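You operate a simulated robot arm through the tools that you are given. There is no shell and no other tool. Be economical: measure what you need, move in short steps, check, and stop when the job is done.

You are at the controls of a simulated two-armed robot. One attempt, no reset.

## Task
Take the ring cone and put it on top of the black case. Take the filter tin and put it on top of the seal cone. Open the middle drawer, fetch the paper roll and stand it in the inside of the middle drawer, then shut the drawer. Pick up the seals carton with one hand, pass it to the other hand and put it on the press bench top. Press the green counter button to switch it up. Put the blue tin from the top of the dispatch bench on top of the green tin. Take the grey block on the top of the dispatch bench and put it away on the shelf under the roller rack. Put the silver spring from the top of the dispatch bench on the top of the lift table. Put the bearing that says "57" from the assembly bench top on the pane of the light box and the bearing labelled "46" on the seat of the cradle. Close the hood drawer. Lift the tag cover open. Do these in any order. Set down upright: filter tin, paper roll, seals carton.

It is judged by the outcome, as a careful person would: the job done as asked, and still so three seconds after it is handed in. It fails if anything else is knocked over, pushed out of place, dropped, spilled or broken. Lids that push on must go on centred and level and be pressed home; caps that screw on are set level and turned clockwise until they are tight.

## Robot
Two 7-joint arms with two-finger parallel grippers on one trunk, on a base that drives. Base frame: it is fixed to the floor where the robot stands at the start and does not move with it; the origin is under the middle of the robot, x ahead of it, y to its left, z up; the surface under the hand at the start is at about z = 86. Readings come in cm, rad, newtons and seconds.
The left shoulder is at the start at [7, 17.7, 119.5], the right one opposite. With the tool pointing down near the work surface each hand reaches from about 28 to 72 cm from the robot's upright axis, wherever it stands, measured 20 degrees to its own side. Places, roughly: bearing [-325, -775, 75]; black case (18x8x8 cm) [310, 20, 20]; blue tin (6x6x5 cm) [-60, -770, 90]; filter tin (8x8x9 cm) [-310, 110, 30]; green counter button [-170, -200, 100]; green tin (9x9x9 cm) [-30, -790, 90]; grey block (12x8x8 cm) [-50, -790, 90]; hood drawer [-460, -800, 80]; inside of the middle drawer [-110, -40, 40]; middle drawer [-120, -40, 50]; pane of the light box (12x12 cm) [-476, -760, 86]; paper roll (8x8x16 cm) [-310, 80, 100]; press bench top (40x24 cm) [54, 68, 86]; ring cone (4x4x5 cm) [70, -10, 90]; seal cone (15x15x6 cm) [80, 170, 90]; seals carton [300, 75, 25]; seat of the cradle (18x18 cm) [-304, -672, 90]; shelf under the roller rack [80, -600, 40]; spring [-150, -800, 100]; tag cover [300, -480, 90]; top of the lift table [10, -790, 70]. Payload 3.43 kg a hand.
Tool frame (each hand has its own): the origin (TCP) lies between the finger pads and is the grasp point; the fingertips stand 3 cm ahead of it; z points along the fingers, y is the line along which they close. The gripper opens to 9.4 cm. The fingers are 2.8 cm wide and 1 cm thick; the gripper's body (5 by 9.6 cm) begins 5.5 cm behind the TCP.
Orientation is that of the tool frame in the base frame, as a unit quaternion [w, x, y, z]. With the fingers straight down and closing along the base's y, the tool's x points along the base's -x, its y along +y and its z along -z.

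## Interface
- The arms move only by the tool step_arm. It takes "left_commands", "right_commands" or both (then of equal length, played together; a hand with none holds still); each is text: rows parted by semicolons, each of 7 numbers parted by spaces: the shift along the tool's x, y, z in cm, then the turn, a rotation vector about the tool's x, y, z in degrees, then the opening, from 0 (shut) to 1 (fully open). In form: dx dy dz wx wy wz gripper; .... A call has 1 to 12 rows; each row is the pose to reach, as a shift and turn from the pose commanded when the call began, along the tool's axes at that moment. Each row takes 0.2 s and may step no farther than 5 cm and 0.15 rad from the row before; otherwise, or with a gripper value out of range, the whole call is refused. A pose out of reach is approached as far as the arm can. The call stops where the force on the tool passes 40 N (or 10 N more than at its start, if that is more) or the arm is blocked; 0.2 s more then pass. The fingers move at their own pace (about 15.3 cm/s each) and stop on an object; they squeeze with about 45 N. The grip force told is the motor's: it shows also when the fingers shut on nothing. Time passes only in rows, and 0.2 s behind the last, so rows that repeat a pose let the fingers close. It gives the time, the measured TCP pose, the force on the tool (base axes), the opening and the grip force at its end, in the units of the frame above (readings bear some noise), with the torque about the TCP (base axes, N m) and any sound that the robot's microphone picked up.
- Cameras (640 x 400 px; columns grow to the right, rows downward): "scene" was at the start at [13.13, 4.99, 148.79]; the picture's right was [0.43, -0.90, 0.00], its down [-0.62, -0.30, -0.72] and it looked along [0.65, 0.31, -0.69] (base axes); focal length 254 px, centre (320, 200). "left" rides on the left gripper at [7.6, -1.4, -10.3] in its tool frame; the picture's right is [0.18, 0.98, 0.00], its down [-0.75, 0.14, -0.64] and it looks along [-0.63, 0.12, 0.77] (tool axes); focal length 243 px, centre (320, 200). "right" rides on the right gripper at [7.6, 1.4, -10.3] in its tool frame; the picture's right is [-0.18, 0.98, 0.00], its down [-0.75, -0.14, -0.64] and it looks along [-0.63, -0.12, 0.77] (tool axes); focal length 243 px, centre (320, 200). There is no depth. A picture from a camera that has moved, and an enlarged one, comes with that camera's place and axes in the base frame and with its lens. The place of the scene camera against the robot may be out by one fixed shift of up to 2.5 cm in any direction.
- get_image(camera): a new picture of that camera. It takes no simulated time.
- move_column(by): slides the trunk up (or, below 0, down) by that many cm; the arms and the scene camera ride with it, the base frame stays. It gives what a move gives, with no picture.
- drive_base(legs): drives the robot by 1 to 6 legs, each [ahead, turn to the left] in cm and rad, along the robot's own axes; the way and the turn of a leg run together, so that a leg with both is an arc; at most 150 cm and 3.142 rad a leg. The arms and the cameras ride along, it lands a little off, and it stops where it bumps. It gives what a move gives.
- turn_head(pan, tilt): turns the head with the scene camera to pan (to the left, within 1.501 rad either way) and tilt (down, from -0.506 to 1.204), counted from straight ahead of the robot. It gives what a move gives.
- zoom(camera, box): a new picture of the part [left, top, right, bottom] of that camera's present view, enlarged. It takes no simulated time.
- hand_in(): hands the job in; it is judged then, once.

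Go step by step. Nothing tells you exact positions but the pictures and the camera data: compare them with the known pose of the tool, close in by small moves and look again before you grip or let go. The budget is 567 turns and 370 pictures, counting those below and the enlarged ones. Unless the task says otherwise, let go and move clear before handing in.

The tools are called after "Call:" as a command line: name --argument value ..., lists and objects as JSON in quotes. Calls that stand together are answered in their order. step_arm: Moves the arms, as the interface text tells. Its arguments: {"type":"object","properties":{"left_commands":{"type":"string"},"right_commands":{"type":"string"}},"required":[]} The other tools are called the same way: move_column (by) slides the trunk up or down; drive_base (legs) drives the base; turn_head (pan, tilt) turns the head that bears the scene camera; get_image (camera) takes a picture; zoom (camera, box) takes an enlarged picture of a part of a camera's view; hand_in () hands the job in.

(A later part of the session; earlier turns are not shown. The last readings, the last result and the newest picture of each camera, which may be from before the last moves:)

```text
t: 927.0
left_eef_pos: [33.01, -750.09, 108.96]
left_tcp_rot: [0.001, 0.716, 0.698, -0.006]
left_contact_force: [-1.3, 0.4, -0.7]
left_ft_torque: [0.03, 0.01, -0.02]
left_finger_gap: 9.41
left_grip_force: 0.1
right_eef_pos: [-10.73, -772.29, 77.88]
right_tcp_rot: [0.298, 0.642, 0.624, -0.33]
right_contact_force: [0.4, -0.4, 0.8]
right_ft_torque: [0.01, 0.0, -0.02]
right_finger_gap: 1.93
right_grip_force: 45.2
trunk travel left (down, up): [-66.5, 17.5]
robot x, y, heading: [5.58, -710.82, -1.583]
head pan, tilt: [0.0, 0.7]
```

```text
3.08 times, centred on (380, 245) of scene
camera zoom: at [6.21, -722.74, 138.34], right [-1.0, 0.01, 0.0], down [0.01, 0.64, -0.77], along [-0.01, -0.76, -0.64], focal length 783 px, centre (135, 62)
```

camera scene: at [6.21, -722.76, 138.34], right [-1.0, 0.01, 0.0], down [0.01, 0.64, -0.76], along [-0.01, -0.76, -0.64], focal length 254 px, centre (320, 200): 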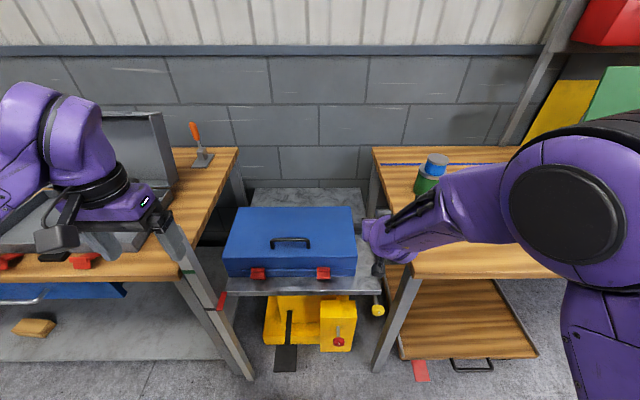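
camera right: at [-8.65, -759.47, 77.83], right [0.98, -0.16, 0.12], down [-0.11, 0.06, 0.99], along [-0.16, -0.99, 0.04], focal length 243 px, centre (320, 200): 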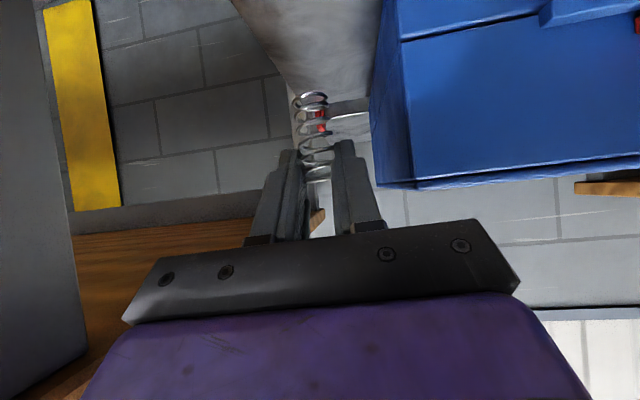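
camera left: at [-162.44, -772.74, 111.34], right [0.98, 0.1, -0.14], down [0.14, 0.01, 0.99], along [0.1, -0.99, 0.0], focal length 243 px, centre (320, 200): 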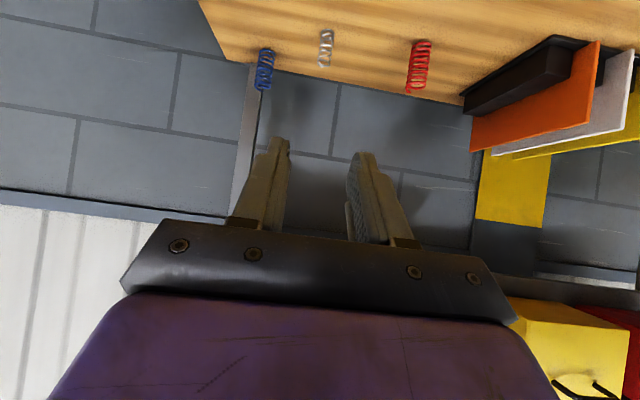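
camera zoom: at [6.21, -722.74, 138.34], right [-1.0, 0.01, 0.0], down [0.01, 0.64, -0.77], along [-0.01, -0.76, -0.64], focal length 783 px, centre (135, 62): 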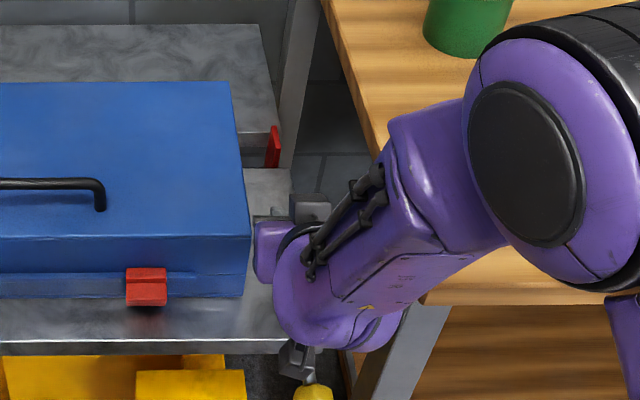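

Call:
step_arm --right_commands "0.8 0.5 0.6 0 0 0 0; 1.6 0.6 1.2 0 0 0 0; 2 0.6 1.5 0 0 0 0; 2.4 0.6 1.8 0 0 0 0"

Call:
zoom --camera "right" --box '[220, 0, 420, 160]'

```text
t: 928.0
left_eef_pos: [32.97, -750.2, 108.85]
left_tcp_rot: [0.0, 0.716, 0.698, -0.005]
left_contact_force: [0.6, 0.0, 0.2]
left_ft_torque: [-0.03, 0.01, 0.01]
left_finger_gap: 9.42
left_grip_force: 0.1
right_eef_pos: [-10.23, -772.17, 74.67]
right_tcp_rot: [0.297, 0.643, 0.623, -0.331]
right_contact_force: [0.3, 0.6, -0.9]
right_ft_torque: [0.03, 0.04, -0.01]
right_finger_gap: 1.92
right_grip_force: 45.4
trunk travel left (down, up): [-66.5, 17.5]
robot x, y, heading: [5.48, -711.07, -1.577]
head pan, tilt: [0.0, 0.7]
```

```text
2.50 times, centred on (320, 80) of right
camera zoom: at [-8.15, -759.42, 74.77], right [0.98, -0.16, 0.12], down [-0.11, 0.06, 0.99], along [-0.16, -0.99, 0.04], focal length 606 px, centre (320, 500)
```

zoom: 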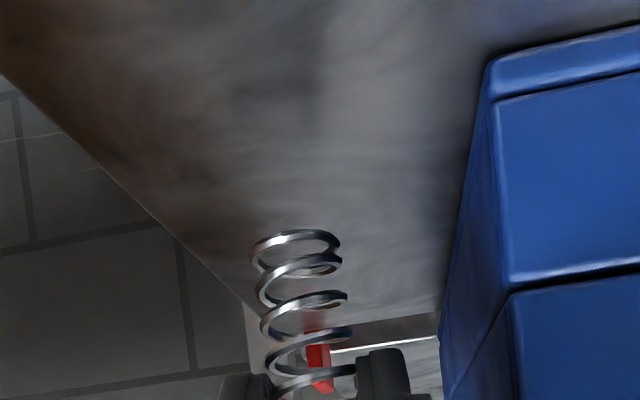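

Call:
step_arm --right_commands "0.25 0 0.2 0 0 0 0; 0.5 0 0.4 0 0 0 0; 0.75 0 0.6 0 0 0 0; 1 0 0.75 0 0 0 0"

Call:
zoom --camera "right" --box '[220, 0, 420, 160]'

```text
t: 929.0
left_eef_pos: [33.02, -750.17, 108.91]
left_tcp_rot: [0.001, 0.716, 0.698, -0.006]
left_contact_force: [0.0, -0.1, 0.1]
left_ft_torque: [0.02, 0.05, 0.02]
left_finger_gap: 9.4
left_grip_force: 0.0
right_eef_pos: [-10.34, -772.19, 73.62]
right_tcp_rot: [0.297, 0.643, 0.623, -0.33]
right_contact_force: [-0.6, -0.3, -0.1]
right_ft_torque: [0.0, 0.0, -0.01]
right_finger_gap: 1.95
right_grip_force: 44.9
trunk travel left (down, up): [-66.5, 17.5]
robot x, y, heading: [6.02, -710.72, -1.584]
head pan, tilt: [0.0, 0.7]
```

```text
2.50 times, centred on (320, 80) of right
camera zoom: at [-8.28, -759.45, 73.6], right [0.98, -0.16, 0.12], down [-0.11, 0.06, 0.99], along [-0.16, -0.99, 0.04], focal length 606 px, centre (320, 500)
```

zoom: 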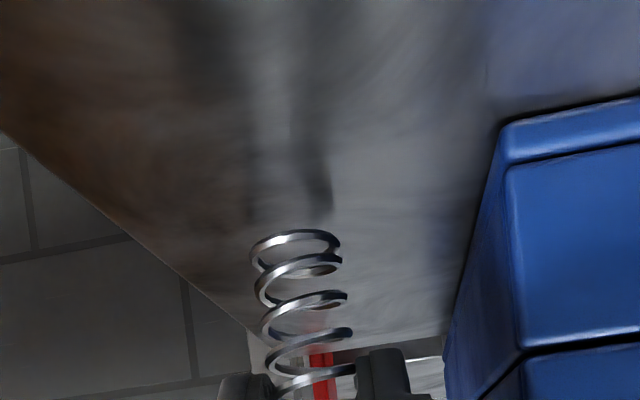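

Call:
step_arm --right_commands "0.25 0 0.2 0 0 0 0; 0.5 0 0.4 0 0 0 0; 0.75 0 0.6 0 0 0 0"

Call:
zoom --camera "right" --box '[220, 0, 420, 160]'

```text
t: 929.8
left_eef_pos: [33.05, -749.86, 109.08]
left_tcp_rot: [0.001, 0.716, 0.698, -0.007]
left_contact_force: [-0.6, 0.1, 0.5]
left_ft_torque: [0.01, 0.03, -0.02]
left_finger_gap: 9.44
left_grip_force: 0.1
right_eef_pos: [-10.28, -772.33, 73.16]
right_tcp_rot: [0.3, 0.642, 0.621, -0.334]
right_contact_force: [-1.3, -0.4, 22.9]
right_ft_torque: [-0.3, -0.11, -0.04]
right_finger_gap: 1.91
right_grip_force: 45.2
trunk travel left (down, up): [-66.5, 17.5]
robot x, y, heading: [5.75, -710.87, -1.585]
head pan, tilt: [0.0, 0.7]
```

```text
2.50 times, centred on (320, 80) of right
camera zoom: at [-8.24, -759.41, 72.99], right [0.98, -0.16, 0.12], down [-0.11, 0.07, 0.99], along [-0.16, -0.99, 0.05], focal length 606 px, centre (320, 500)
```

zoom: 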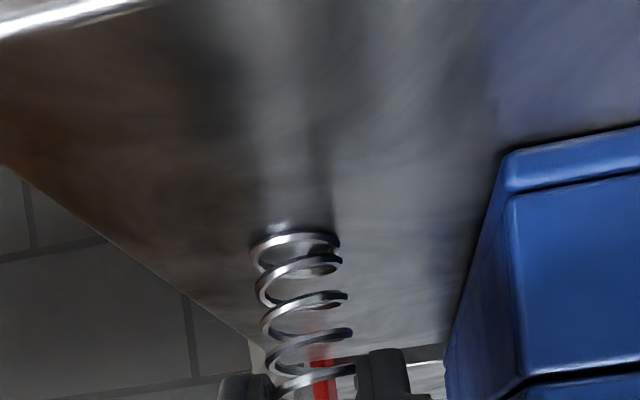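

Call:
step_arm --right_commands "-0.2 0 -0.15 0 0 0 0; -0.2 0 -0.15 0 0 0 0.3; -0.2 0 -0.15 0 0 0 0.4; -0.2 0 -0.15 0 0 0 0.4; -0.2 0 -3 0 0 0 0.4; -0.2 0 -7 0 0 0 0.4; -2 0 -10 0 0 0 0.4"

Call:
get_image --camera "right"

```text
t: 931.4
left_eef_pos: [32.99, -750.04, 109.01]
left_tcp_rot: [0.0, 0.716, 0.698, -0.007]
left_contact_force: [0.5, 0.0, 0.6]
left_ft_torque: [-0.03, 0.0, -0.03]
left_finger_gap: 9.4
left_grip_force: 0.1
right_eef_pos: [-9.69, -765.37, 80.52]
right_tcp_rot: [0.298, 0.643, 0.624, -0.33]
right_contact_force: [-0.1, -0.2, 0.0]
right_ft_torque: [0.02, 0.01, 0.01]
right_finger_gap: 3.76
right_grip_force: 0.0
trunk travel left (down, up): [-66.5, 17.5]
robot x, y, heading: [5.59, -710.69, -1.584]
head pan, tilt: [0.0, 0.7]
```

```text
122 pictures are left
camera right: at [-7.55, -752.49, 80.46], right [0.98, -0.16, 0.12], down [-0.11, 0.06, 0.99], along [-0.16, -0.99, 0.04], focal length 243 px, centre (320, 200)
```

right: 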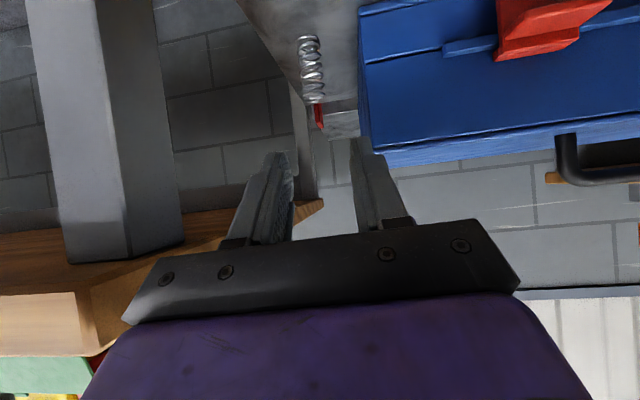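

The spring stands on the lift table top. Now I go to the assembly bench, first untilting the right hand.

Call:
drive_base --legs '[[-22, 0]]'

Call:
move_column --by 14

Call:
step_arm --right_commands "-1 0 -2 0 8 0 1; -2 0 -4 0 16 0 1; -3 0 -6 0 24 0 1; -4 0 -8 0 32 0 1; -5 0 -10 0 40 0 1; -6 0 -12 0 48 0 1; -6 0 -12 0 52 0 1"

Call:
drive_base --legs '[[0, -1.557], [130, 0], [75, 0]]'

Call:
turn_head --pan 0.3 --tilt 0.45

Call:
get_image --camera "scene"

```text
t: 933.0
left_eef_pos: [33.3, -728.3, 108.93]
left_tcp_rot: [0.0, 0.715, 0.699, -0.005]
left_contact_force: [-0.4, -0.5, 0.0]
left_ft_torque: [0.01, 0.02, 0.0]
left_finger_gap: 9.42
left_grip_force: 0.1
right_eef_pos: [-9.34, -743.6, 80.39]
right_tcp_rot: [0.298, 0.642, 0.625, -0.329]
right_contact_force: [-0.3, -0.3, -0.2]
right_ft_torque: [0.01, -0.02, 0.04]
right_finger_gap: 3.77
right_grip_force: 0.1
trunk travel left (down, up): [-66.5, 17.5]
robot x, y, heading: [5.69, -688.82, -1.582]
head pan, tilt: [0.0, 0.7]
```

```text
t: 934.7
left_eef_pos: [33.24, -728.21, 122.99]
left_tcp_rot: [0.0, 0.714, 0.7, -0.006]
left_contact_force: [-0.2, -0.1, 0.3]
left_ft_torque: [0.01, 0.01, -0.01]
left_finger_gap: 9.4
left_grip_force: 0.0
right_eef_pos: [-9.22, -743.65, 94.5]
right_tcp_rot: [0.298, 0.642, 0.625, -0.33]
right_contact_force: [0.1, -0.7, -0.1]
right_ft_torque: [0.02, -0.04, 0.01]
right_finger_gap: 3.75
right_grip_force: 0.0
trunk travel left (down, up): [-80.5, 3.5]
robot x, y, heading: [6.2, -688.64, -1.579]
head pan, tilt: [0.0, 0.7]
```

```text
t: 936.3
left_eef_pos: [33.32, -728.36, 122.81]
left_tcp_rot: [0.0, 0.715, 0.699, -0.006]
left_contact_force: [0.1, 0.4, 0.4]
left_ft_torque: [-0.01, -0.02, 0.0]
left_finger_gap: 9.38
left_grip_force: 0.2
right_eef_pos: [-8.58, -737.78, 106.36]
right_tcp_rot: [-0.008, 0.722, 0.691, -0.015]
right_contact_force: [0.5, 0.4, -0.3]
right_ft_torque: [0.03, -0.03, 0.04]
right_finger_gap: 9.43
right_grip_force: 0.0
trunk travel left (down, up): [-80.5, 3.5]
robot x, y, heading: [6.11, -688.99, -1.579]
head pan, tilt: [0.0, 0.7]
```

```text
t: 950.2
left_eef_pos: [-238.24, -714.88, 122.95]
left_tcp_rot: [-0.004, 1.0, -0.018, -0.005]
left_contact_force: [0.5, 0.5, -0.1]
left_ft_torque: [0.05, -0.01, -0.03]
left_finger_gap: 9.39
left_grip_force: 0.0
right_eef_pos: [-247.2, -672.91, 106.49]
right_tcp_rot: [-0.015, 0.999, -0.028, -0.007]
right_contact_force: [0.0, -0.2, 0.6]
right_ft_torque: [-0.05, 0.02, 0.03]
right_finger_gap: 9.39
right_grip_force: 0.1
trunk travel left (down, up): [-80.5, 3.5]
robot x, y, heading: [-198.13, -688.5, 3.118]
head pan, tilt: [0.0, 0.7]
```

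```text
t: 951.0
left_eef_pos: [-238.31, -714.94, 122.88]
left_tcp_rot: [-0.005, 1.0, -0.018, -0.005]
left_contact_force: [0.5, 0.3, -1.2]
left_ft_torque: [-0.03, 0.01, 0.0]
left_finger_gap: 9.42
left_grip_force: 0.1
right_eef_pos: [-247.22, -672.9, 106.35]
right_tcp_rot: [-0.015, 0.999, -0.028, -0.005]
right_contact_force: [0.9, -0.1, 0.5]
right_ft_torque: [0.01, 0.04, -0.01]
right_finger_gap: 9.41
right_grip_force: 0.0
trunk travel left (down, up): [-80.5, 3.5]
robot x, y, heading: [-198.32, -687.81, 3.116]
head pan, tilt: [0.3, 0.45]
```

```text
121 pictures are left
camera scene: at [-211.78, -689.06, 154.55], right [-0.27, 0.96, 0.0], down [0.42, 0.12, -0.9], along [-0.87, -0.25, -0.44], focal length 254 px, centre (320, 200)
```

scene: 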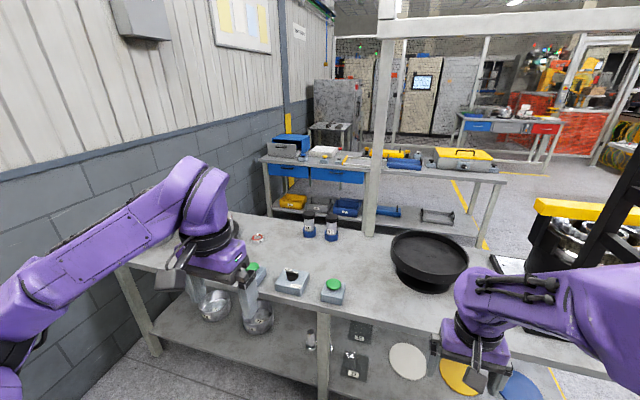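

Call:
zoom --camera "scene" --box '[180, 190, 500, 390]'

Call:
zoom --camera "scene" --box '[240, 110, 520, 240]'

```text
2.00 times, centred on (340, 290) of scene
camera zoom: at [-211.78, -689.06, 154.55], right [-0.27, 0.96, 0.0], down [0.42, 0.12, -0.9], along [-0.87, -0.25, -0.44], focal length 509 px, centre (280, 20)
```

zoom: 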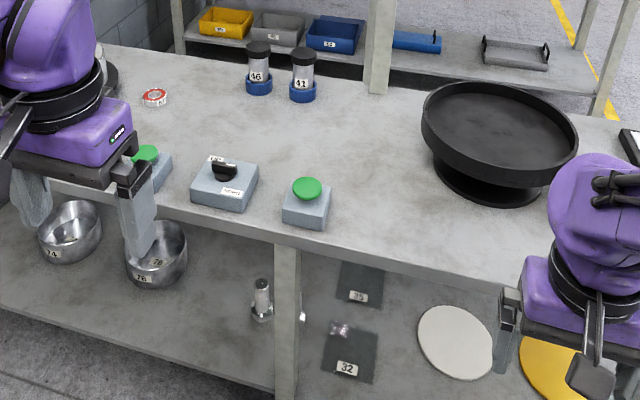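

```text
2.29 times, centred on (380, 175) of scene
camera zoom: at [-211.78, -689.06, 154.55], right [-0.27, 0.96, 0.0], down [0.42, 0.12, -0.9], along [-0.87, -0.25, -0.44], focal length 582 px, centre (183, 257)
```

zoom: 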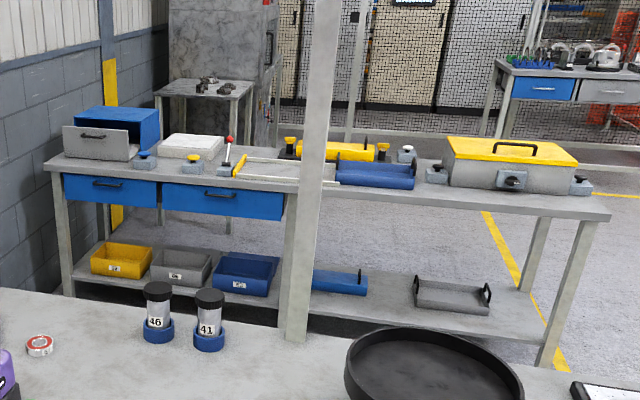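

Call:
turn_head --pan -0.7 --tilt 0.45

Call:
get_image --camera "scene"

```text
t: 952.3
left_eef_pos: [-238.34, -714.97, 122.91]
left_tcp_rot: [-0.004, 1.0, -0.018, -0.005]
left_contact_force: [0.3, -0.2, -0.3]
left_ft_torque: [0.0, -0.01, -0.03]
left_finger_gap: 9.39
left_grip_force: 0.1
right_eef_pos: [-247.08, -672.92, 106.43]
right_tcp_rot: [-0.016, 0.999, -0.028, -0.006]
right_contact_force: [0.8, 0.4, 0.3]
right_ft_torque: [-0.01, -0.02, -0.01]
right_finger_gap: 9.41
right_grip_force: 0.1
trunk travel left (down, up): [-80.5, 3.5]
robot x, y, heading: [-198.72, -687.94, 3.122]
head pan, tilt: [-0.7, 0.45]
```

```text
118 pictures are left
camera scene: at [-209.8, -680.48, 154.56], right [0.66, 0.75, 0.0], down [0.33, -0.29, -0.9], along [-0.68, 0.6, -0.44], focal length 254 px, centre (320, 200)
```

scene: 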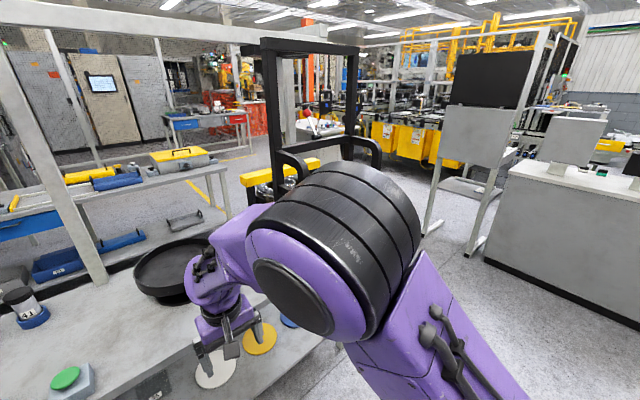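

Call:
drive_base --legs '[[0, -1.551], [150, 0], [20, 0], [0, 1.571]]'

Call:
turn_head --pan 0.2 --tilt 0.4

Call:
get_image --camera "scene"

```text
t: 968.3
left_eef_pos: [-236.06, -548.42, 122.93]
left_tcp_rot: [-0.004, 1.0, -0.019, -0.005]
left_contact_force: [0.0, -0.1, 0.4]
left_ft_torque: [-0.02, -0.01, -0.01]
left_finger_gap: 9.39
left_grip_force: 0.0
right_eef_pos: [-244.81, -506.35, 106.37]
right_tcp_rot: [-0.015, 0.999, -0.03, -0.005]
right_contact_force: [-0.2, 0.7, -0.1]
right_ft_torque: [0.02, 0.0, -0.05]
right_finger_gap: 9.41
right_grip_force: 0.0
trunk travel left (down, up): [-80.5, 3.5]
robot x, y, heading: [-195.95, -521.64, 3.114]
head pan, tilt: [-0.7, 0.45]
```

```text
t: 969.5
left_eef_pos: [-235.97, -548.44, 122.85]
left_tcp_rot: [-0.003, 1.0, -0.018, -0.004]
left_contact_force: [0.3, -0.8, -0.6]
left_ft_torque: [0.03, -0.03, -0.02]
left_finger_gap: 9.4
left_grip_force: 0.0
right_eef_pos: [-244.69, -506.35, 106.3]
right_tcp_rot: [-0.015, 0.999, -0.03, -0.006]
right_contact_force: [0.3, -0.8, 0.5]
right_ft_torque: [-0.02, 0.02, -0.03]
right_finger_gap: 9.38
right_grip_force: 0.1
trunk travel left (down, up): [-80.5, 3.5]
robot x, y, heading: [-195.84, -521.56, 3.114]
head pan, tilt: [0.201, 0.4]
```

```text
117 pictures are left
camera scene: at [-209.6, -521.73, 155.02], right [-0.17, 0.98, 0.0], down [0.38, 0.07, -0.92], along [-0.91, -0.16, -0.39], focal length 254 px, centre (320, 200)
```

scene: 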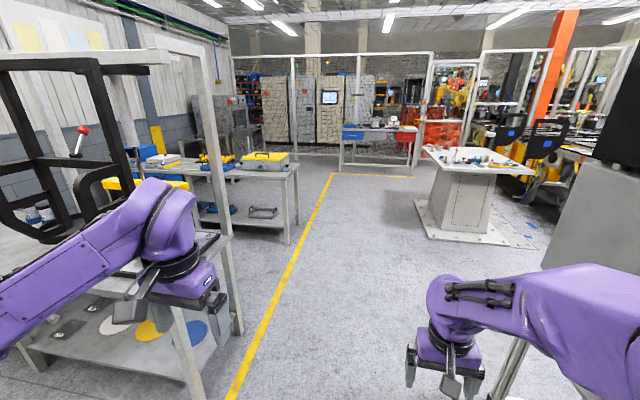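

Call:
drive_base --legs '[[150, 0], [42, 0], [0, 1.6], [110, 0], [70, 0]]'

Call:
turn_head --pan 1.2 --tilt 0.6

Call:
get_image --camera "scene"

Call:
turn_head --pan -1.0 --tilt 0.6

Call:
get_image --camera "scene"

```text
t: 991.6
left_eef_pos: [-367.56, -734.91, 123.05]
left_tcp_rot: [0.002, 0.726, 0.688, -0.006]
left_contact_force: [-0.2, 0.2, 0.4]
left_ft_torque: [-0.02, -0.02, -0.03]
left_finger_gap: 9.41
left_grip_force: 0.1
right_eef_pos: [-409.63, -743.11, 106.47]
right_tcp_rot: [-0.006, 0.732, 0.681, -0.014]
right_contact_force: [-0.2, -0.5, 0.2]
right_ft_torque: [-0.01, 0.04, 0.03]
right_finger_gap: 9.38
right_grip_force: 0.0
trunk travel left (down, up): [-80.5, 3.5]
robot x, y, heading: [-393.44, -694.61, -1.61]
head pan, tilt: [0.201, 0.4]
```

```text
t: 992.9
left_eef_pos: [-367.54, -735.03, 122.87]
left_tcp_rot: [0.0, 0.725, 0.689, -0.005]
left_contact_force: [-1.0, -0.3, -0.4]
left_ft_torque: [-0.01, 0.0, 0.02]
left_finger_gap: 9.4
left_grip_force: 0.0
right_eef_pos: [-409.76, -743.18, 106.36]
right_tcp_rot: [-0.007, 0.732, 0.681, -0.014]
right_contact_force: [0.1, -0.8, 0.1]
right_ft_torque: [0.0, 0.01, 0.01]
right_finger_gap: 9.4
right_grip_force: 0.2
trunk travel left (down, up): [-80.5, 3.5]
robot x, y, heading: [-393.86, -694.48, -1.608]
head pan, tilt: [1.201, 0.6]
```

```text
116 pictures are left
camera scene: at [-385.1, -701.86, 153.2], right [-0.4, -0.92, 0.0], down [-0.52, 0.23, -0.83], along [0.76, -0.33, -0.56], focal length 254 px, centre (320, 200)
```

scene: 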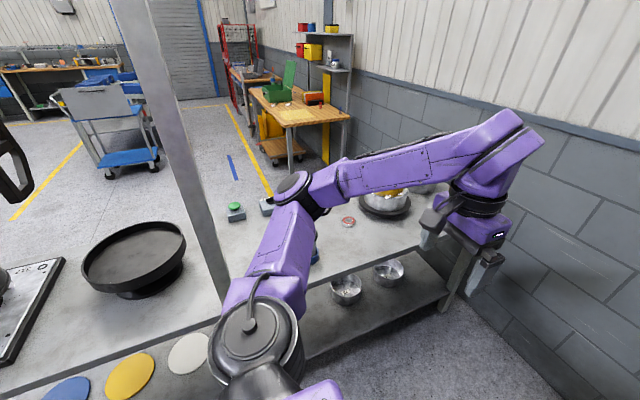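

```text
t: 994.9
left_eef_pos: [-367.39, -734.94, 122.93]
left_tcp_rot: [0.0, 0.726, 0.688, -0.006]
left_contact_force: [-0.4, -0.4, -1.1]
left_ft_torque: [0.03, 0.03, 0.04]
left_finger_gap: 9.41
left_grip_force: 0.2
right_eef_pos: [-409.72, -743.11, 106.3]
right_tcp_rot: [-0.007, 0.733, 0.681, -0.014]
right_contact_force: [0.1, 0.0, 0.3]
right_ft_torque: [0.0, 0.0, 0.04]
right_finger_gap: 9.4
right_grip_force: 0.1
trunk travel left (down, up): [-80.5, 3.5]
robot x, y, heading: [-393.48, -694.6, -1.61]
head pan, tilt: [-1.0, 0.6]
```

```text
115 pictures are left
camera scene: at [-400.83, -702.79, 153.2], right [-0.51, 0.86, 0.0], down [0.49, 0.29, -0.83], along [-0.71, -0.42, -0.56], focal length 254 px, centre (320, 200)
```

scene: 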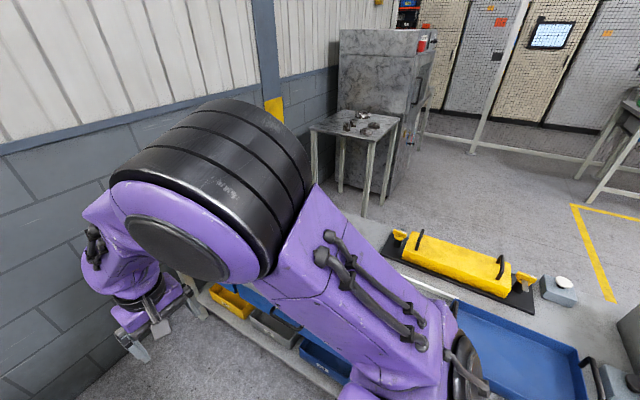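

Call:
drive_base --legs '[[6, 0], [0, 1.605]]'

Call:
turn_head --pan -0.4 --tilt 0.7

Call:
get_image --camera "scene"

```text
t: 999.8
left_eef_pos: [-354.36, -673.86, 122.83]
left_tcp_rot: [0.004, 0.015, 1.0, -0.003]
left_contact_force: [-0.6, 0.3, -0.5]
left_ft_torque: [0.02, -0.02, -0.07]
left_finger_gap: 9.42
left_grip_force: 0.0
right_eef_pos: [-345.27, -715.82, 106.31]
right_tcp_rot: [0.005, 0.026, 1.0, -0.015]
right_contact_force: [-0.3, 0.4, -0.4]
right_ft_torque: [0.04, 0.03, 0.0]
right_finger_gap: 9.39
right_grip_force: 0.1
trunk travel left (down, up): [-80.5, 3.5]
robot x, y, heading: [-393.9, -700.64, -0.022]
head pan, tilt: [-1.0, 0.6]
```

```text
t: 1000.8
left_eef_pos: [-354.25, -673.88, 122.94]
left_tcp_rot: [0.006, 0.015, 1.0, -0.004]
left_contact_force: [0.3, 0.5, 0.1]
left_ft_torque: [0.01, 0.01, -0.02]
left_finger_gap: 9.4
left_grip_force: 0.1
right_eef_pos: [-345.27, -715.76, 106.39]
right_tcp_rot: [0.006, 0.027, 1.0, -0.015]
right_contact_force: [0.8, 0.1, 0.1]
right_ft_torque: [-0.01, -0.02, 0.01]
right_finger_gap: 9.39
right_grip_force: 0.1
trunk travel left (down, up): [-80.5, 3.5]
robot x, y, heading: [-393.73, -700.78, -0.021]
head pan, tilt: [-0.4, 0.7]
```

```text
114 pictures are left
camera scene: at [-380.5, -702.98, 152.34], right [-0.41, -0.91, 0.0], down [-0.59, 0.26, -0.77], along [0.7, -0.31, -0.64], focal length 254 px, centre (320, 200)
```

scene: 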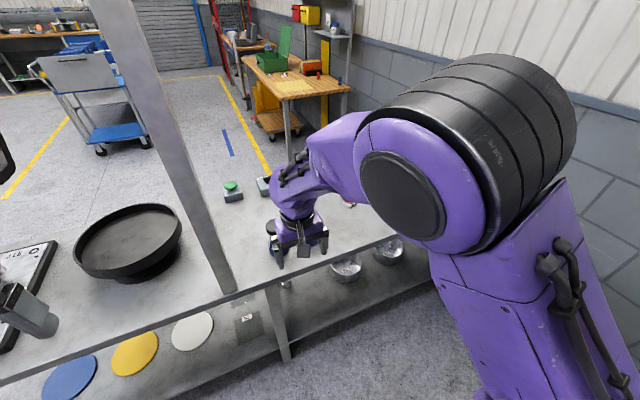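

Call:
get_image --camera "right"

```text
113 pictures are left
camera right: at [-352.83, -713.58, 116.36], right [0.24, 0.97, -0.03], down [0.74, -0.16, 0.66], along [0.63, -0.17, -0.75], focal length 243 px, centre (320, 200)
```

right: 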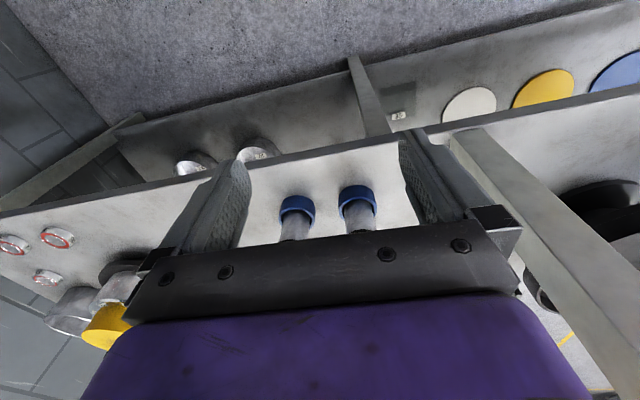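

Call:
zoom --camera "right" --box '[0, 200, 140, 310]'

```text
3.64 times, centred on (70, 255) of right
camera zoom: at [-352.83, -713.58, 116.36], right [0.24, 0.97, -0.03], down [0.74, -0.16, 0.66], along [0.63, -0.17, -0.75], focal length 882 px, centre (1229, 0)
```

zoom: 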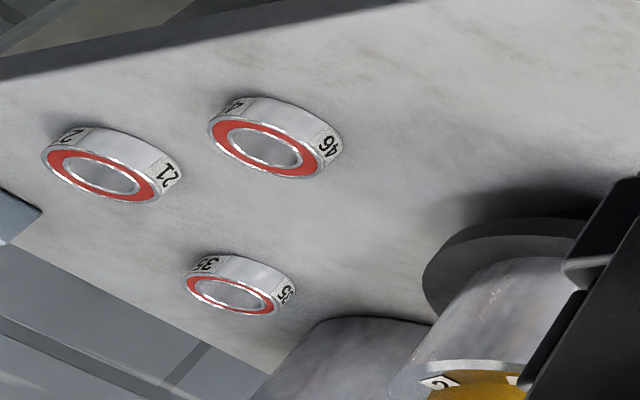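

Call:
drive_base --legs '[[0, -1.55], [48, 0], [0, 1.571]]'

Call:
turn_head --pan 0.0 --tilt 0.75

Call:
get_image --camera "scene"

Call:
get_image --camera "right"

```text
t: 1011.3
left_eef_pos: [-354.98, -722.94, 122.82]
left_tcp_rot: [0.005, 0.023, 1.0, -0.004]
left_contact_force: [-0.3, -0.2, -0.6]
left_ft_torque: [0.01, -0.03, 0.01]
left_finger_gap: 9.41
left_grip_force: 0.1
right_eef_pos: [-346.42, -765.02, 106.44]
right_tcp_rot: [0.005, 0.033, 0.999, -0.014]
right_contact_force: [-0.9, -0.8, 0.7]
right_ft_torque: [0.03, 0.0, -0.03]
right_finger_gap: 9.39
right_grip_force: 0.1
trunk travel left (down, up): [-80.5, 3.5]
robot x, y, heading: [-394.94, -749.47, -0.034]
head pan, tilt: [-0.4, 0.7]
```

```text
t: 1012.1
left_eef_pos: [-355.0, -722.95, 122.9]
left_tcp_rot: [0.006, 0.023, 1.0, -0.004]
left_contact_force: [0.0, 0.0, -0.3]
left_ft_torque: [-0.02, 0.0, -0.02]
left_finger_gap: 9.41
left_grip_force: 0.1
right_eef_pos: [-346.34, -765.05, 106.42]
right_tcp_rot: [0.006, 0.034, 0.999, -0.014]
right_contact_force: [-0.3, -0.1, 0.1]
right_ft_torque: [0.0, 0.02, 0.02]
right_finger_gap: 9.41
right_grip_force: 0.1
trunk travel left (down, up): [-80.5, 3.5]
robot x, y, heading: [-394.81, -749.62, -0.036]
head pan, tilt: [0.0, 0.75]
```

```text
111 pictures are left
camera scene: at [-380.95, -748.41, 151.91], right [-0.03, -1.0, 0.0], down [-0.68, 0.02, -0.73], along [0.73, -0.03, -0.68], focal length 254 px, centre (320, 200)
```

scene: 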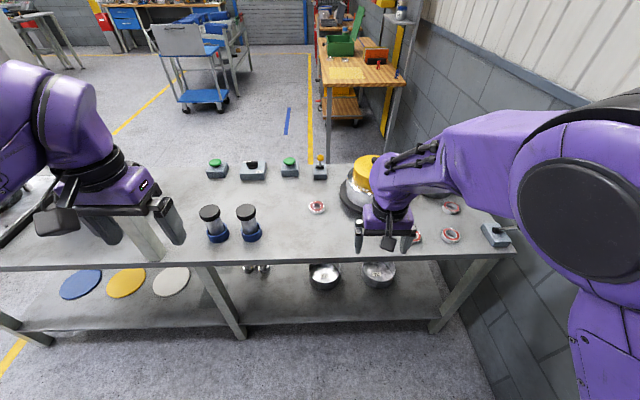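

```text
110 pictures are left
camera right: at [-353.99, -762.7, 116.37], right [0.25, 0.97, -0.03], down [0.74, -0.17, 0.66], along [0.63, -0.18, -0.75], focal length 243 px, centre (320, 200)
```

right: 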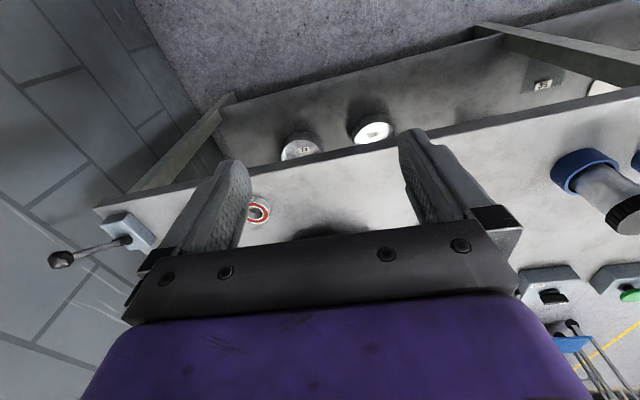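

Call:
zoom --camera "scene" --box '[290, 185, 360, 230]'

Call:
zoom --camera "scene" --box '[390, 185, 490, 255]'

```text
8.89 times, centred on (325, 208) of scene
camera zoom: at [-380.95, -748.41, 151.91], right [-0.03, -1.0, 0.0], down [-0.68, 0.02, -0.73], along [0.73, -0.03, -0.68], focal length 2262 px, centre (276, 133)
```

zoom: 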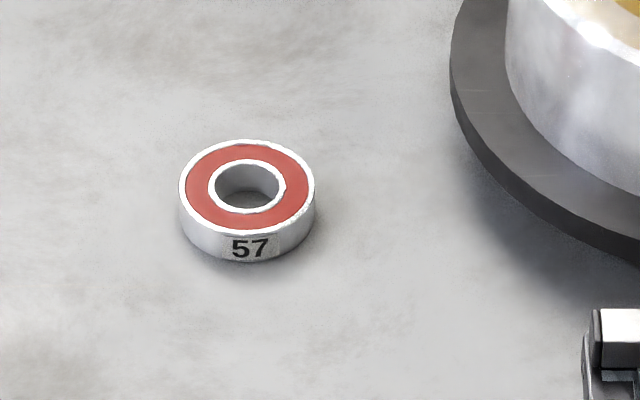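

```text
5.71 times, centred on (440, 220) of scene
camera zoom: at [-380.95, -748.41, 151.91], right [-0.03, -1.0, 0.0], down [-0.68, 0.02, -0.73], along [0.73, -0.03, -0.68], focal length 1454 px, centre (-366, 86)
```

zoom: 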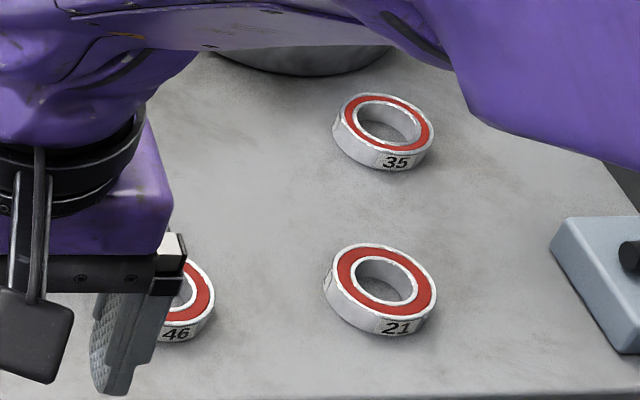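

57 is the single bearing near (-303, -750), and 46 is near (-320, -789) on the bench top (z≈75). I move in so the left hand reaches 57 and the right reaches 46.

Call:
drive_base --legs '[[0, -0.55], [27, 0], [0, 0.586]]'

Call:
move_column --by -10

Call:
step_arm --left_commands "-3 0 2 0 0 0 1; -7 0 4 0 0 0 1; -11 0 6 0 0 0 1; -14 0 9 0 0 0 1; -17 0 12 0 0 0 1; -20 0 15 0 0 0 1"

Call:
get_image --camera "left"

```text
t: 1017.2
left_eef_pos: [-334.02, -735.97, 122.95]
left_tcp_rot: [0.005, -0.001, 1.0, -0.004]
left_contact_force: [-0.1, -0.5, 0.2]
left_ft_torque: [0.02, -0.01, -0.01]
left_finger_gap: 9.41
left_grip_force: 0.0
right_eef_pos: [-323.62, -777.5, 106.19]
right_tcp_rot: [0.006, 0.009, 1.0, -0.015]
right_contact_force: [0.4, 0.3, 0.2]
right_ft_torque: [-0.03, -0.04, 0.02]
right_finger_gap: 9.4
right_grip_force: 0.0
trunk travel left (down, up): [-80.5, 3.5]
robot x, y, heading: [-372.72, -764.14, 0.016]
head pan, tilt: [0.0, 0.75]
```

```text
t: 1018.6
left_eef_pos: [-334.09, -735.9, 112.88]
left_tcp_rot: [0.005, -0.001, 1.0, -0.005]
left_contact_force: [-0.3, 0.3, 0.6]
left_ft_torque: [0.0, -0.02, -0.03]
left_finger_gap: 9.42
left_grip_force: 0.0
right_eef_pos: [-323.56, -777.41, 96.49]
right_tcp_rot: [0.007, 0.008, 1.0, -0.015]
right_contact_force: [0.2, -0.5, 0.3]
right_ft_torque: [-0.01, -0.01, 0.0]
right_finger_gap: 9.4
right_grip_force: 0.1
trunk travel left (down, up): [-70.5, 13.5]
robot x, y, heading: [-372.77, -764.31, 0.011]
head pan, tilt: [0.0, 0.75]
```

```text
t: 1020.0
left_eef_pos: [-313.81, -735.74, 98.03]
left_tcp_rot: [0.005, -0.001, 1.0, -0.004]
left_contact_force: [0.5, 0.3, -0.3]
left_ft_torque: [-0.03, 0.02, 0.0]
left_finger_gap: 9.4
left_grip_force: 0.0
right_eef_pos: [-323.52, -777.48, 96.45]
right_tcp_rot: [0.006, 0.009, 1.0, -0.015]
right_contact_force: [-0.5, 0.5, -0.4]
right_ft_torque: [-0.02, -0.01, 0.06]
right_finger_gap: 9.38
right_grip_force: 0.0
trunk travel left (down, up): [-70.5, 13.5]
robot x, y, heading: [-372.35, -763.9, 0.013]
head pan, tilt: [0.0, 0.75]
```

```text
107 pictures are left
camera left: at [-321.34, -737.21, 108.22], right [-0.19, 0.98, -0.01], down [0.75, 0.15, 0.65], along [0.64, 0.11, -0.76], focal length 243 px, centre (320, 200)
```

left: 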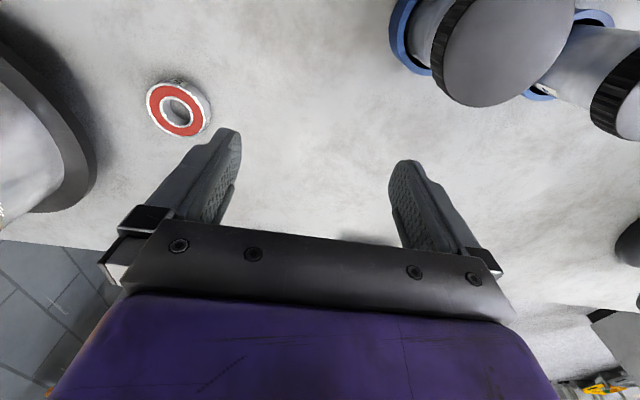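

Call:
step_arm --left_commands "-1.5 -4 1 0 0 0 1; -3 -8 2 0 0 0 1; -4.5 -12 3 0 0 0 1; -5.8 -16.4 4 0 0 0 1; -5.8 -16.4 6 0 0 0 1"

Call:
get_image --camera "left"

```text
t: 1021.2
left_eef_pos: [-308.02, -752.03, 92.37]
left_tcp_rot: [0.005, -0.002, 1.0, -0.006]
left_contact_force: [-0.9, 1.2, -0.6]
left_ft_torque: [-0.01, 0.01, -0.04]
left_finger_gap: 9.4
left_grip_force: 0.1
right_eef_pos: [-323.68, -777.27, 96.4]
right_tcp_rot: [0.006, 0.009, 1.0, -0.016]
right_contact_force: [-0.2, 0.8, 0.0]
right_ft_torque: [-0.05, 0.02, 0.0]
right_finger_gap: 9.4
right_grip_force: 0.1
trunk travel left (down, up): [-70.5, 13.5]
robot x, y, heading: [-372.9, -764.21, 0.018]
head pan, tilt: [0.0, 0.75]
```

```text
106 pictures are left
camera left: at [-315.71, -753.42, 102.47], right [-0.19, 0.98, -0.01], down [0.75, 0.15, 0.65], along [0.64, 0.11, -0.76], focal length 243 px, centre (320, 200)
```

left: 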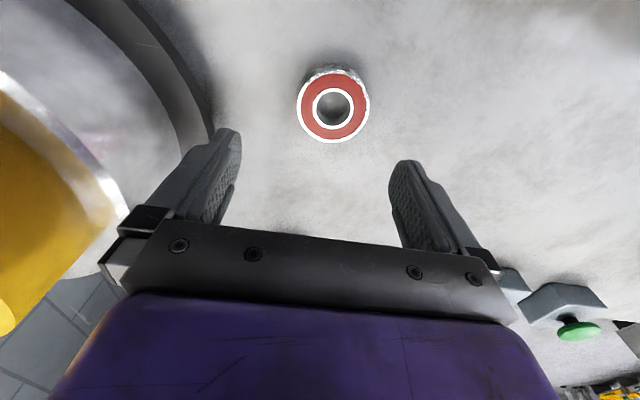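

Call:
step_arm --left_commands "0.3 0.9 3 0 0 0 0.9; 0.3 0.9 6 0 0 0 0.9; 0.3 0.9 8.5 0 0 0 0.9"

Call:
get_image --camera "left"

```text
t: 1022.0
left_eef_pos: [-308.02, -751.55, 83.84]
left_tcp_rot: [0.004, -0.001, 1.0, -0.003]
left_contact_force: [-0.1, -0.1, 0.5]
left_ft_torque: [0.02, 0.01, 0.01]
left_finger_gap: 8.46
left_grip_force: 0.1
right_eef_pos: [-323.42, -777.52, 96.37]
right_tcp_rot: [0.006, 0.009, 1.0, -0.014]
right_contact_force: [0.2, -0.4, -0.8]
right_ft_torque: [0.01, 0.02, 0.0]
right_finger_gap: 9.37
right_grip_force: 0.2
trunk travel left (down, up): [-70.5, 13.5]
robot x, y, heading: [-372.81, -764.06, 0.012]
head pan, tilt: [0.0, 0.75]
```

```text
105 pictures are left
camera left: at [-315.78, -753.0, 93.91], right [-0.19, 0.98, -0.01], down [0.75, 0.15, 0.65], along [0.64, 0.11, -0.76], focal length 243 px, centre (320, 200)
```

left: 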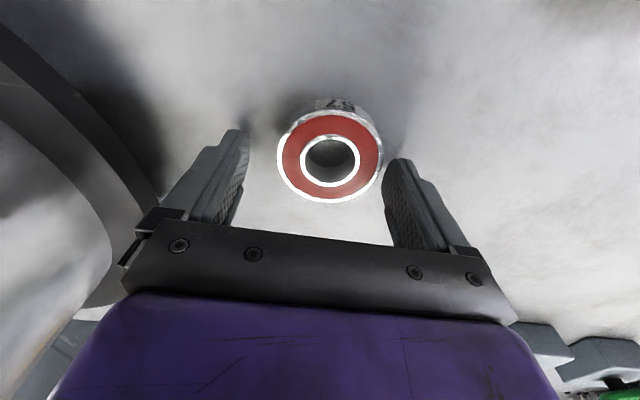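

Call:
step_arm --left_commands "0.2 0.4 0.7 0 0 0 0.9; 0.2 0.4 1.3 0 0 0 0.9; 0.2 0.4 1.7 0 0 0 0.9; 0.2 0.4 1.7 0 0 0 0.3; 0.2 0.4 1.7 0 0 0 0; 0.2 0.4 1.7 0 0 0 0; 0.2 0.4 0 0 0 0 0; 0.2 0.4 -4 0 0 0 0; 0.2 0.4 -9 0 0 0 0; 0.2 0.4 -13 0 0 0 0"

Call:
get_image --camera "left"

```text
t: 1022.8
left_eef_pos: [-308.29, -751.03, 83.08]
left_tcp_rot: [0.013, -0.001, 1.0, -0.006]
left_contact_force: [-6.4, 0.3, 18.2]
left_ft_torque: [0.77, 0.49, 0.51]
left_finger_gap: 6.15
left_grip_force: 29.0
right_eef_pos: [-323.81, -777.36, 96.6]
right_tcp_rot: [0.008, 0.008, 1.0, -0.016]
right_contact_force: [0.9, 0.5, -0.3]
right_ft_torque: [-0.03, 0.02, -0.02]
right_finger_gap: 9.39
right_grip_force: 0.0
trunk travel left (down, up): [-70.5, 13.5]
robot x, y, heading: [-373.04, -764.47, 0.015]
head pan, tilt: [0.0, 0.75]
stopped in row 4 (left hand): the force on the tool passed its limit at 45 N (the readings are from after the stop); the commanded pose is now the measured one
```

```text
104 pictures are left
camera left: at [-316.12, -752.46, 93.1], right [-0.19, 0.98, -0.01], down [0.74, 0.15, 0.66], along [0.65, 0.11, -0.75], focal length 243 px, centre (320, 200)
```

left: 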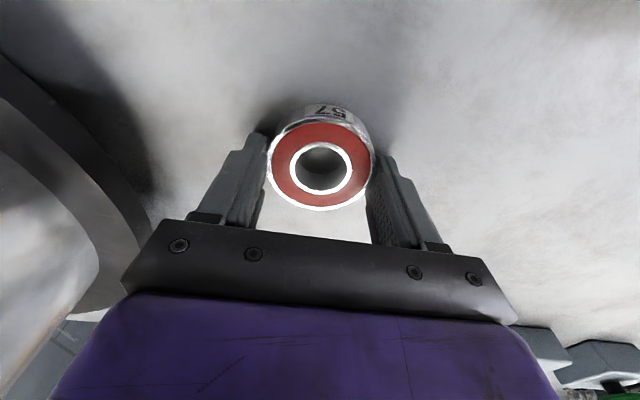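

Call:
step_arm --left_commands "0 0 -0.2 0 0 0 0; 0 0 -0.2 0 0 0 0; 0 0 -0.2 0 0 0 0; 0 0 -3 0 0 0 0; 0 0 -7 0 0 0 0; 0 0 -12 0 0 0 0"

Call:
get_image --camera "left"

Call:
get_image --camera "right"

```text
t: 1024.2
left_eef_pos: [-308.45, -751.17, 94.74]
left_tcp_rot: [0.009, -0.001, 1.0, -0.002]
left_contact_force: [0.1, -0.4, -2.7]
left_ft_torque: [-0.02, 0.01, 0.01]
left_finger_gap: 6.11
left_grip_force: 45.2
right_eef_pos: [-323.57, -777.5, 96.3]
right_tcp_rot: [0.006, 0.009, 1.0, -0.015]
right_contact_force: [-0.5, -0.4, 0.3]
right_ft_torque: [0.01, 0.01, 0.05]
right_finger_gap: 9.42
right_grip_force: 0.0
trunk travel left (down, up): [-70.5, 13.5]
robot x, y, heading: [-372.77, -764.49, 0.013]
head pan, tilt: [0.0, 0.75]
```

```text
103 pictures are left
camera left: at [-316.11, -752.58, 104.7], right [-0.18, 0.98, -0.01], down [0.74, 0.15, 0.66], along [0.65, 0.11, -0.75], focal length 243 px, centre (320, 200)
```

left: 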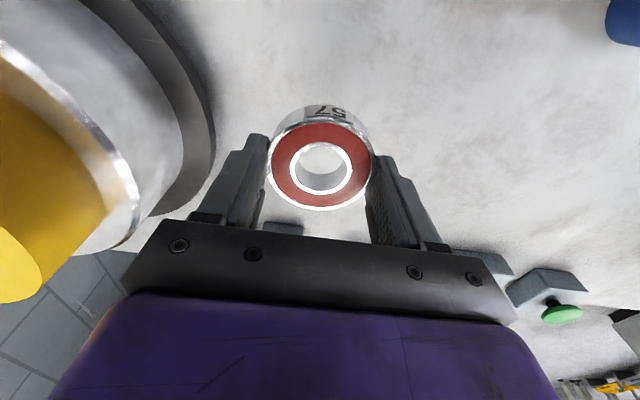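

```text
102 pictures are left
camera right: at [-331.27, -775.5, 106.36], right [0.2, 0.98, -0.03], down [0.74, -0.14, 0.66], along [0.64, -0.15, -0.75], focal length 243 px, centre (320, 200)
```

right: 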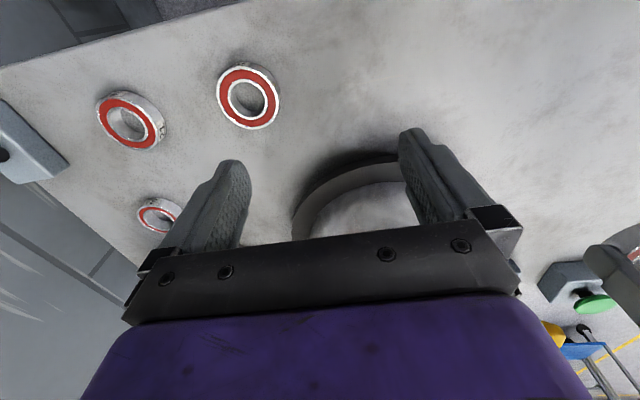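

Call:
step_arm --right_commands "0.7 -3.5 2 -1 0.4 0 0.9; 1.4 -7 4 -1.7 0.7 0 0.9; 1.4 -7 8 -1.7 0.7 0 0.9"

Call:
get_image --camera "right"

```text
t: 1025.0
left_eef_pos: [-308.19, -751.12, 94.45]
left_tcp_rot: [0.009, -0.001, 1.0, -0.003]
left_contact_force: [0.2, 0.0, -3.1]
left_ft_torque: [0.02, -0.01, 0.01]
left_finger_gap: 6.11
left_grip_force: 45.2
right_eef_pos: [-324.75, -784.45, 88.49]
right_tcp_rot: [-0.001, 0.009, 1.0, 0.0]
right_contact_force: [0.4, -0.7, -0.2]
right_ft_torque: [-0.01, 0.02, 0.01]
right_finger_gap: 8.44
right_grip_force: 0.1
trunk travel left (down, up): [-70.5, 13.5]
robot x, y, heading: [-372.65, -764.4, 0.013]
head pan, tilt: [0.0, 0.75]
```

```text
101 pictures are left
camera right: at [-332.35, -782.72, 98.66], right [0.2, 0.98, 0.0], down [0.75, -0.15, 0.64], along [0.63, -0.13, -0.77], focal length 243 px, centre (320, 200)
```

right: 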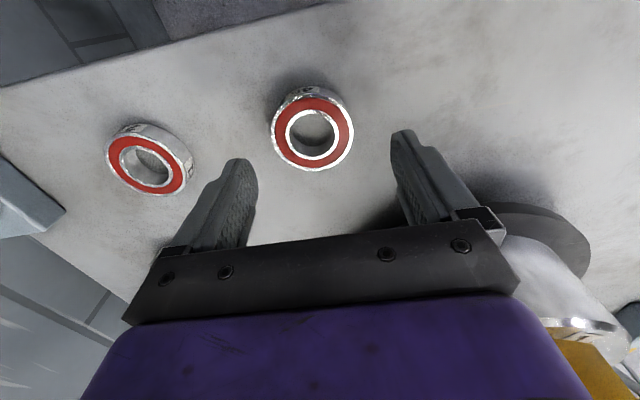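

Call:
step_arm --right_commands "0.1 -0.5 2.5 0 0 0 0.9; 0.1 -0.5 4.5 0 0 0 0.9; 0.1 -0.5 5.1 0 0 0 0.9; 0.1 -0.5 5.1 0 0 0 0.4; 0.1 -0.5 5.1 0 0 0 0; 0.1 -0.5 5.1 0 0 0 0; 0.1 -0.5 2 0 0 0 0; 0.1 -0.5 -3 0 0 0 0; 0.1 -0.5 -8 0 0 0 0"

Call:
get_image --camera "right"

```text
t: 1027.0
left_eef_pos: [-308.41, -751.14, 94.74]
left_tcp_rot: [0.012, 0.0, 1.0, -0.003]
left_contact_force: [-0.1, -0.6, -2.5]
left_ft_torque: [-0.02, -0.02, 0.01]
left_finger_gap: 6.09
left_grip_force: 44.9
right_eef_pos: [-325.5, -784.96, 96.63]
right_tcp_rot: [-0.001, 0.009, 1.0, 0.0]
right_contact_force: [-0.3, 0.7, -2.3]
right_ft_torque: [-0.03, 0.02, 0.0]
right_finger_gap: 6.1
right_grip_force: 45.1
trunk travel left (down, up): [-70.5, 13.5]
robot x, y, heading: [-372.54, -763.93, 0.015]
head pan, tilt: [0.0, 0.75]
```

```text
100 pictures are left
camera right: at [-333.01, -783.26, 106.72], right [0.2, 0.98, 0.0], down [0.75, -0.15, 0.64], along [0.63, -0.13, -0.77], focal length 243 px, centre (320, 200)
```

right: 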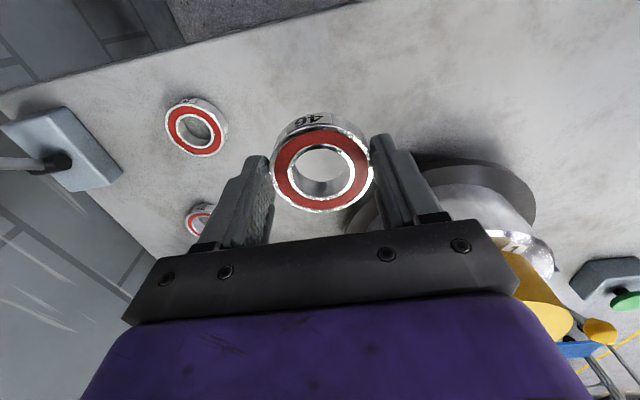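

Both bearings are held: 57 left, 46 right. I retract and turn around to the light box bench.

Call:
step_arm --left_commands "4 1 -3 0 0 0 0; 8 3 -6 0 0 0 0; 12 5 -9 0 0 0 0; 16 7 -12 0 0 0 0; 20 9 -14 0 0 0 0; 24 11 -15 0 0 0 0; 25 11 -15 0 0 0 0" --right_commands "2 1 -3 0 0 0 0; 4 1 -6 0 0 0 0; 7 1 -9 0 0 0 0; 9 1 -12 0 0 0 0; 10 1 -13 0 0 0 0; 10 1 -13 0 0 0 0; 10 1 -13 0 0 0 0"

Call:
drive_base --legs '[[-18, 0], [0, 1.556], [32, 0], [0, 1.571]]'

Call:
turn_head --pan 0.2 --tilt 0.7

Call:
get_image --camera "scene"

```text
refused: row 1 steps farther than a row can; nothing moved
```

```text
t: 1037.8
left_eef_pos: [-455.71, -741.58, 94.61]
left_tcp_rot: [-0.003, 1.0, -0.026, -0.011]
left_contact_force: [0.5, 0.3, -2.5]
left_ft_torque: [-0.02, -0.03, 0.0]
left_finger_gap: 6.1
left_grip_force: 44.8
right_eef_pos: [-436.98, -708.79, 96.56]
right_tcp_rot: [0.0, 0.999, -0.037, 0.0]
right_contact_force: [0.4, 0.0, -2.8]
right_ft_torque: [0.0, -0.01, 0.0]
right_finger_gap: 6.08
right_grip_force: 45.0
trunk travel left (down, up): [-70.5, 13.5]
robot x, y, heading: [-390.35, -731.94, 3.104]
head pan, tilt: [0.0, 0.75]
```

```text
t: 1038.5
left_eef_pos: [-455.81, -741.55, 94.65]
left_tcp_rot: [-0.004, 1.0, -0.026, -0.01]
left_contact_force: [-0.9, -0.5, -3.4]
left_ft_torque: [0.01, 0.01, -0.01]
left_finger_gap: 6.11
left_grip_force: 45.0
right_eef_pos: [-436.93, -708.77, 96.48]
right_tcp_rot: [0.0, 0.999, -0.037, 0.0]
right_contact_force: [-0.5, -0.7, -1.9]
right_ft_torque: [-0.01, -0.07, 0.01]
right_finger_gap: 6.07
right_grip_force: 45.1
trunk travel left (down, up): [-70.5, 13.5]
robot x, y, heading: [-390.6, -732.34, 3.102]
head pan, tilt: [0.201, 0.7]
```

```text
99 pictures are left
camera scene: at [-403.43, -731.8, 142.33], right [-0.16, 0.99, 0.0], down [0.64, 0.1, -0.76], along [-0.75, -0.12, -0.64], focal length 254 px, centre (320, 200)
```

scene: 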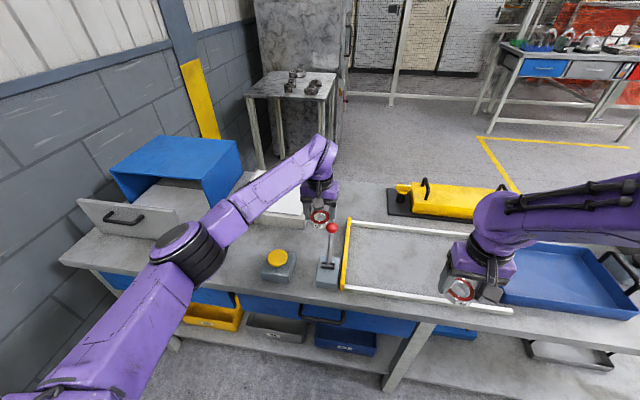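

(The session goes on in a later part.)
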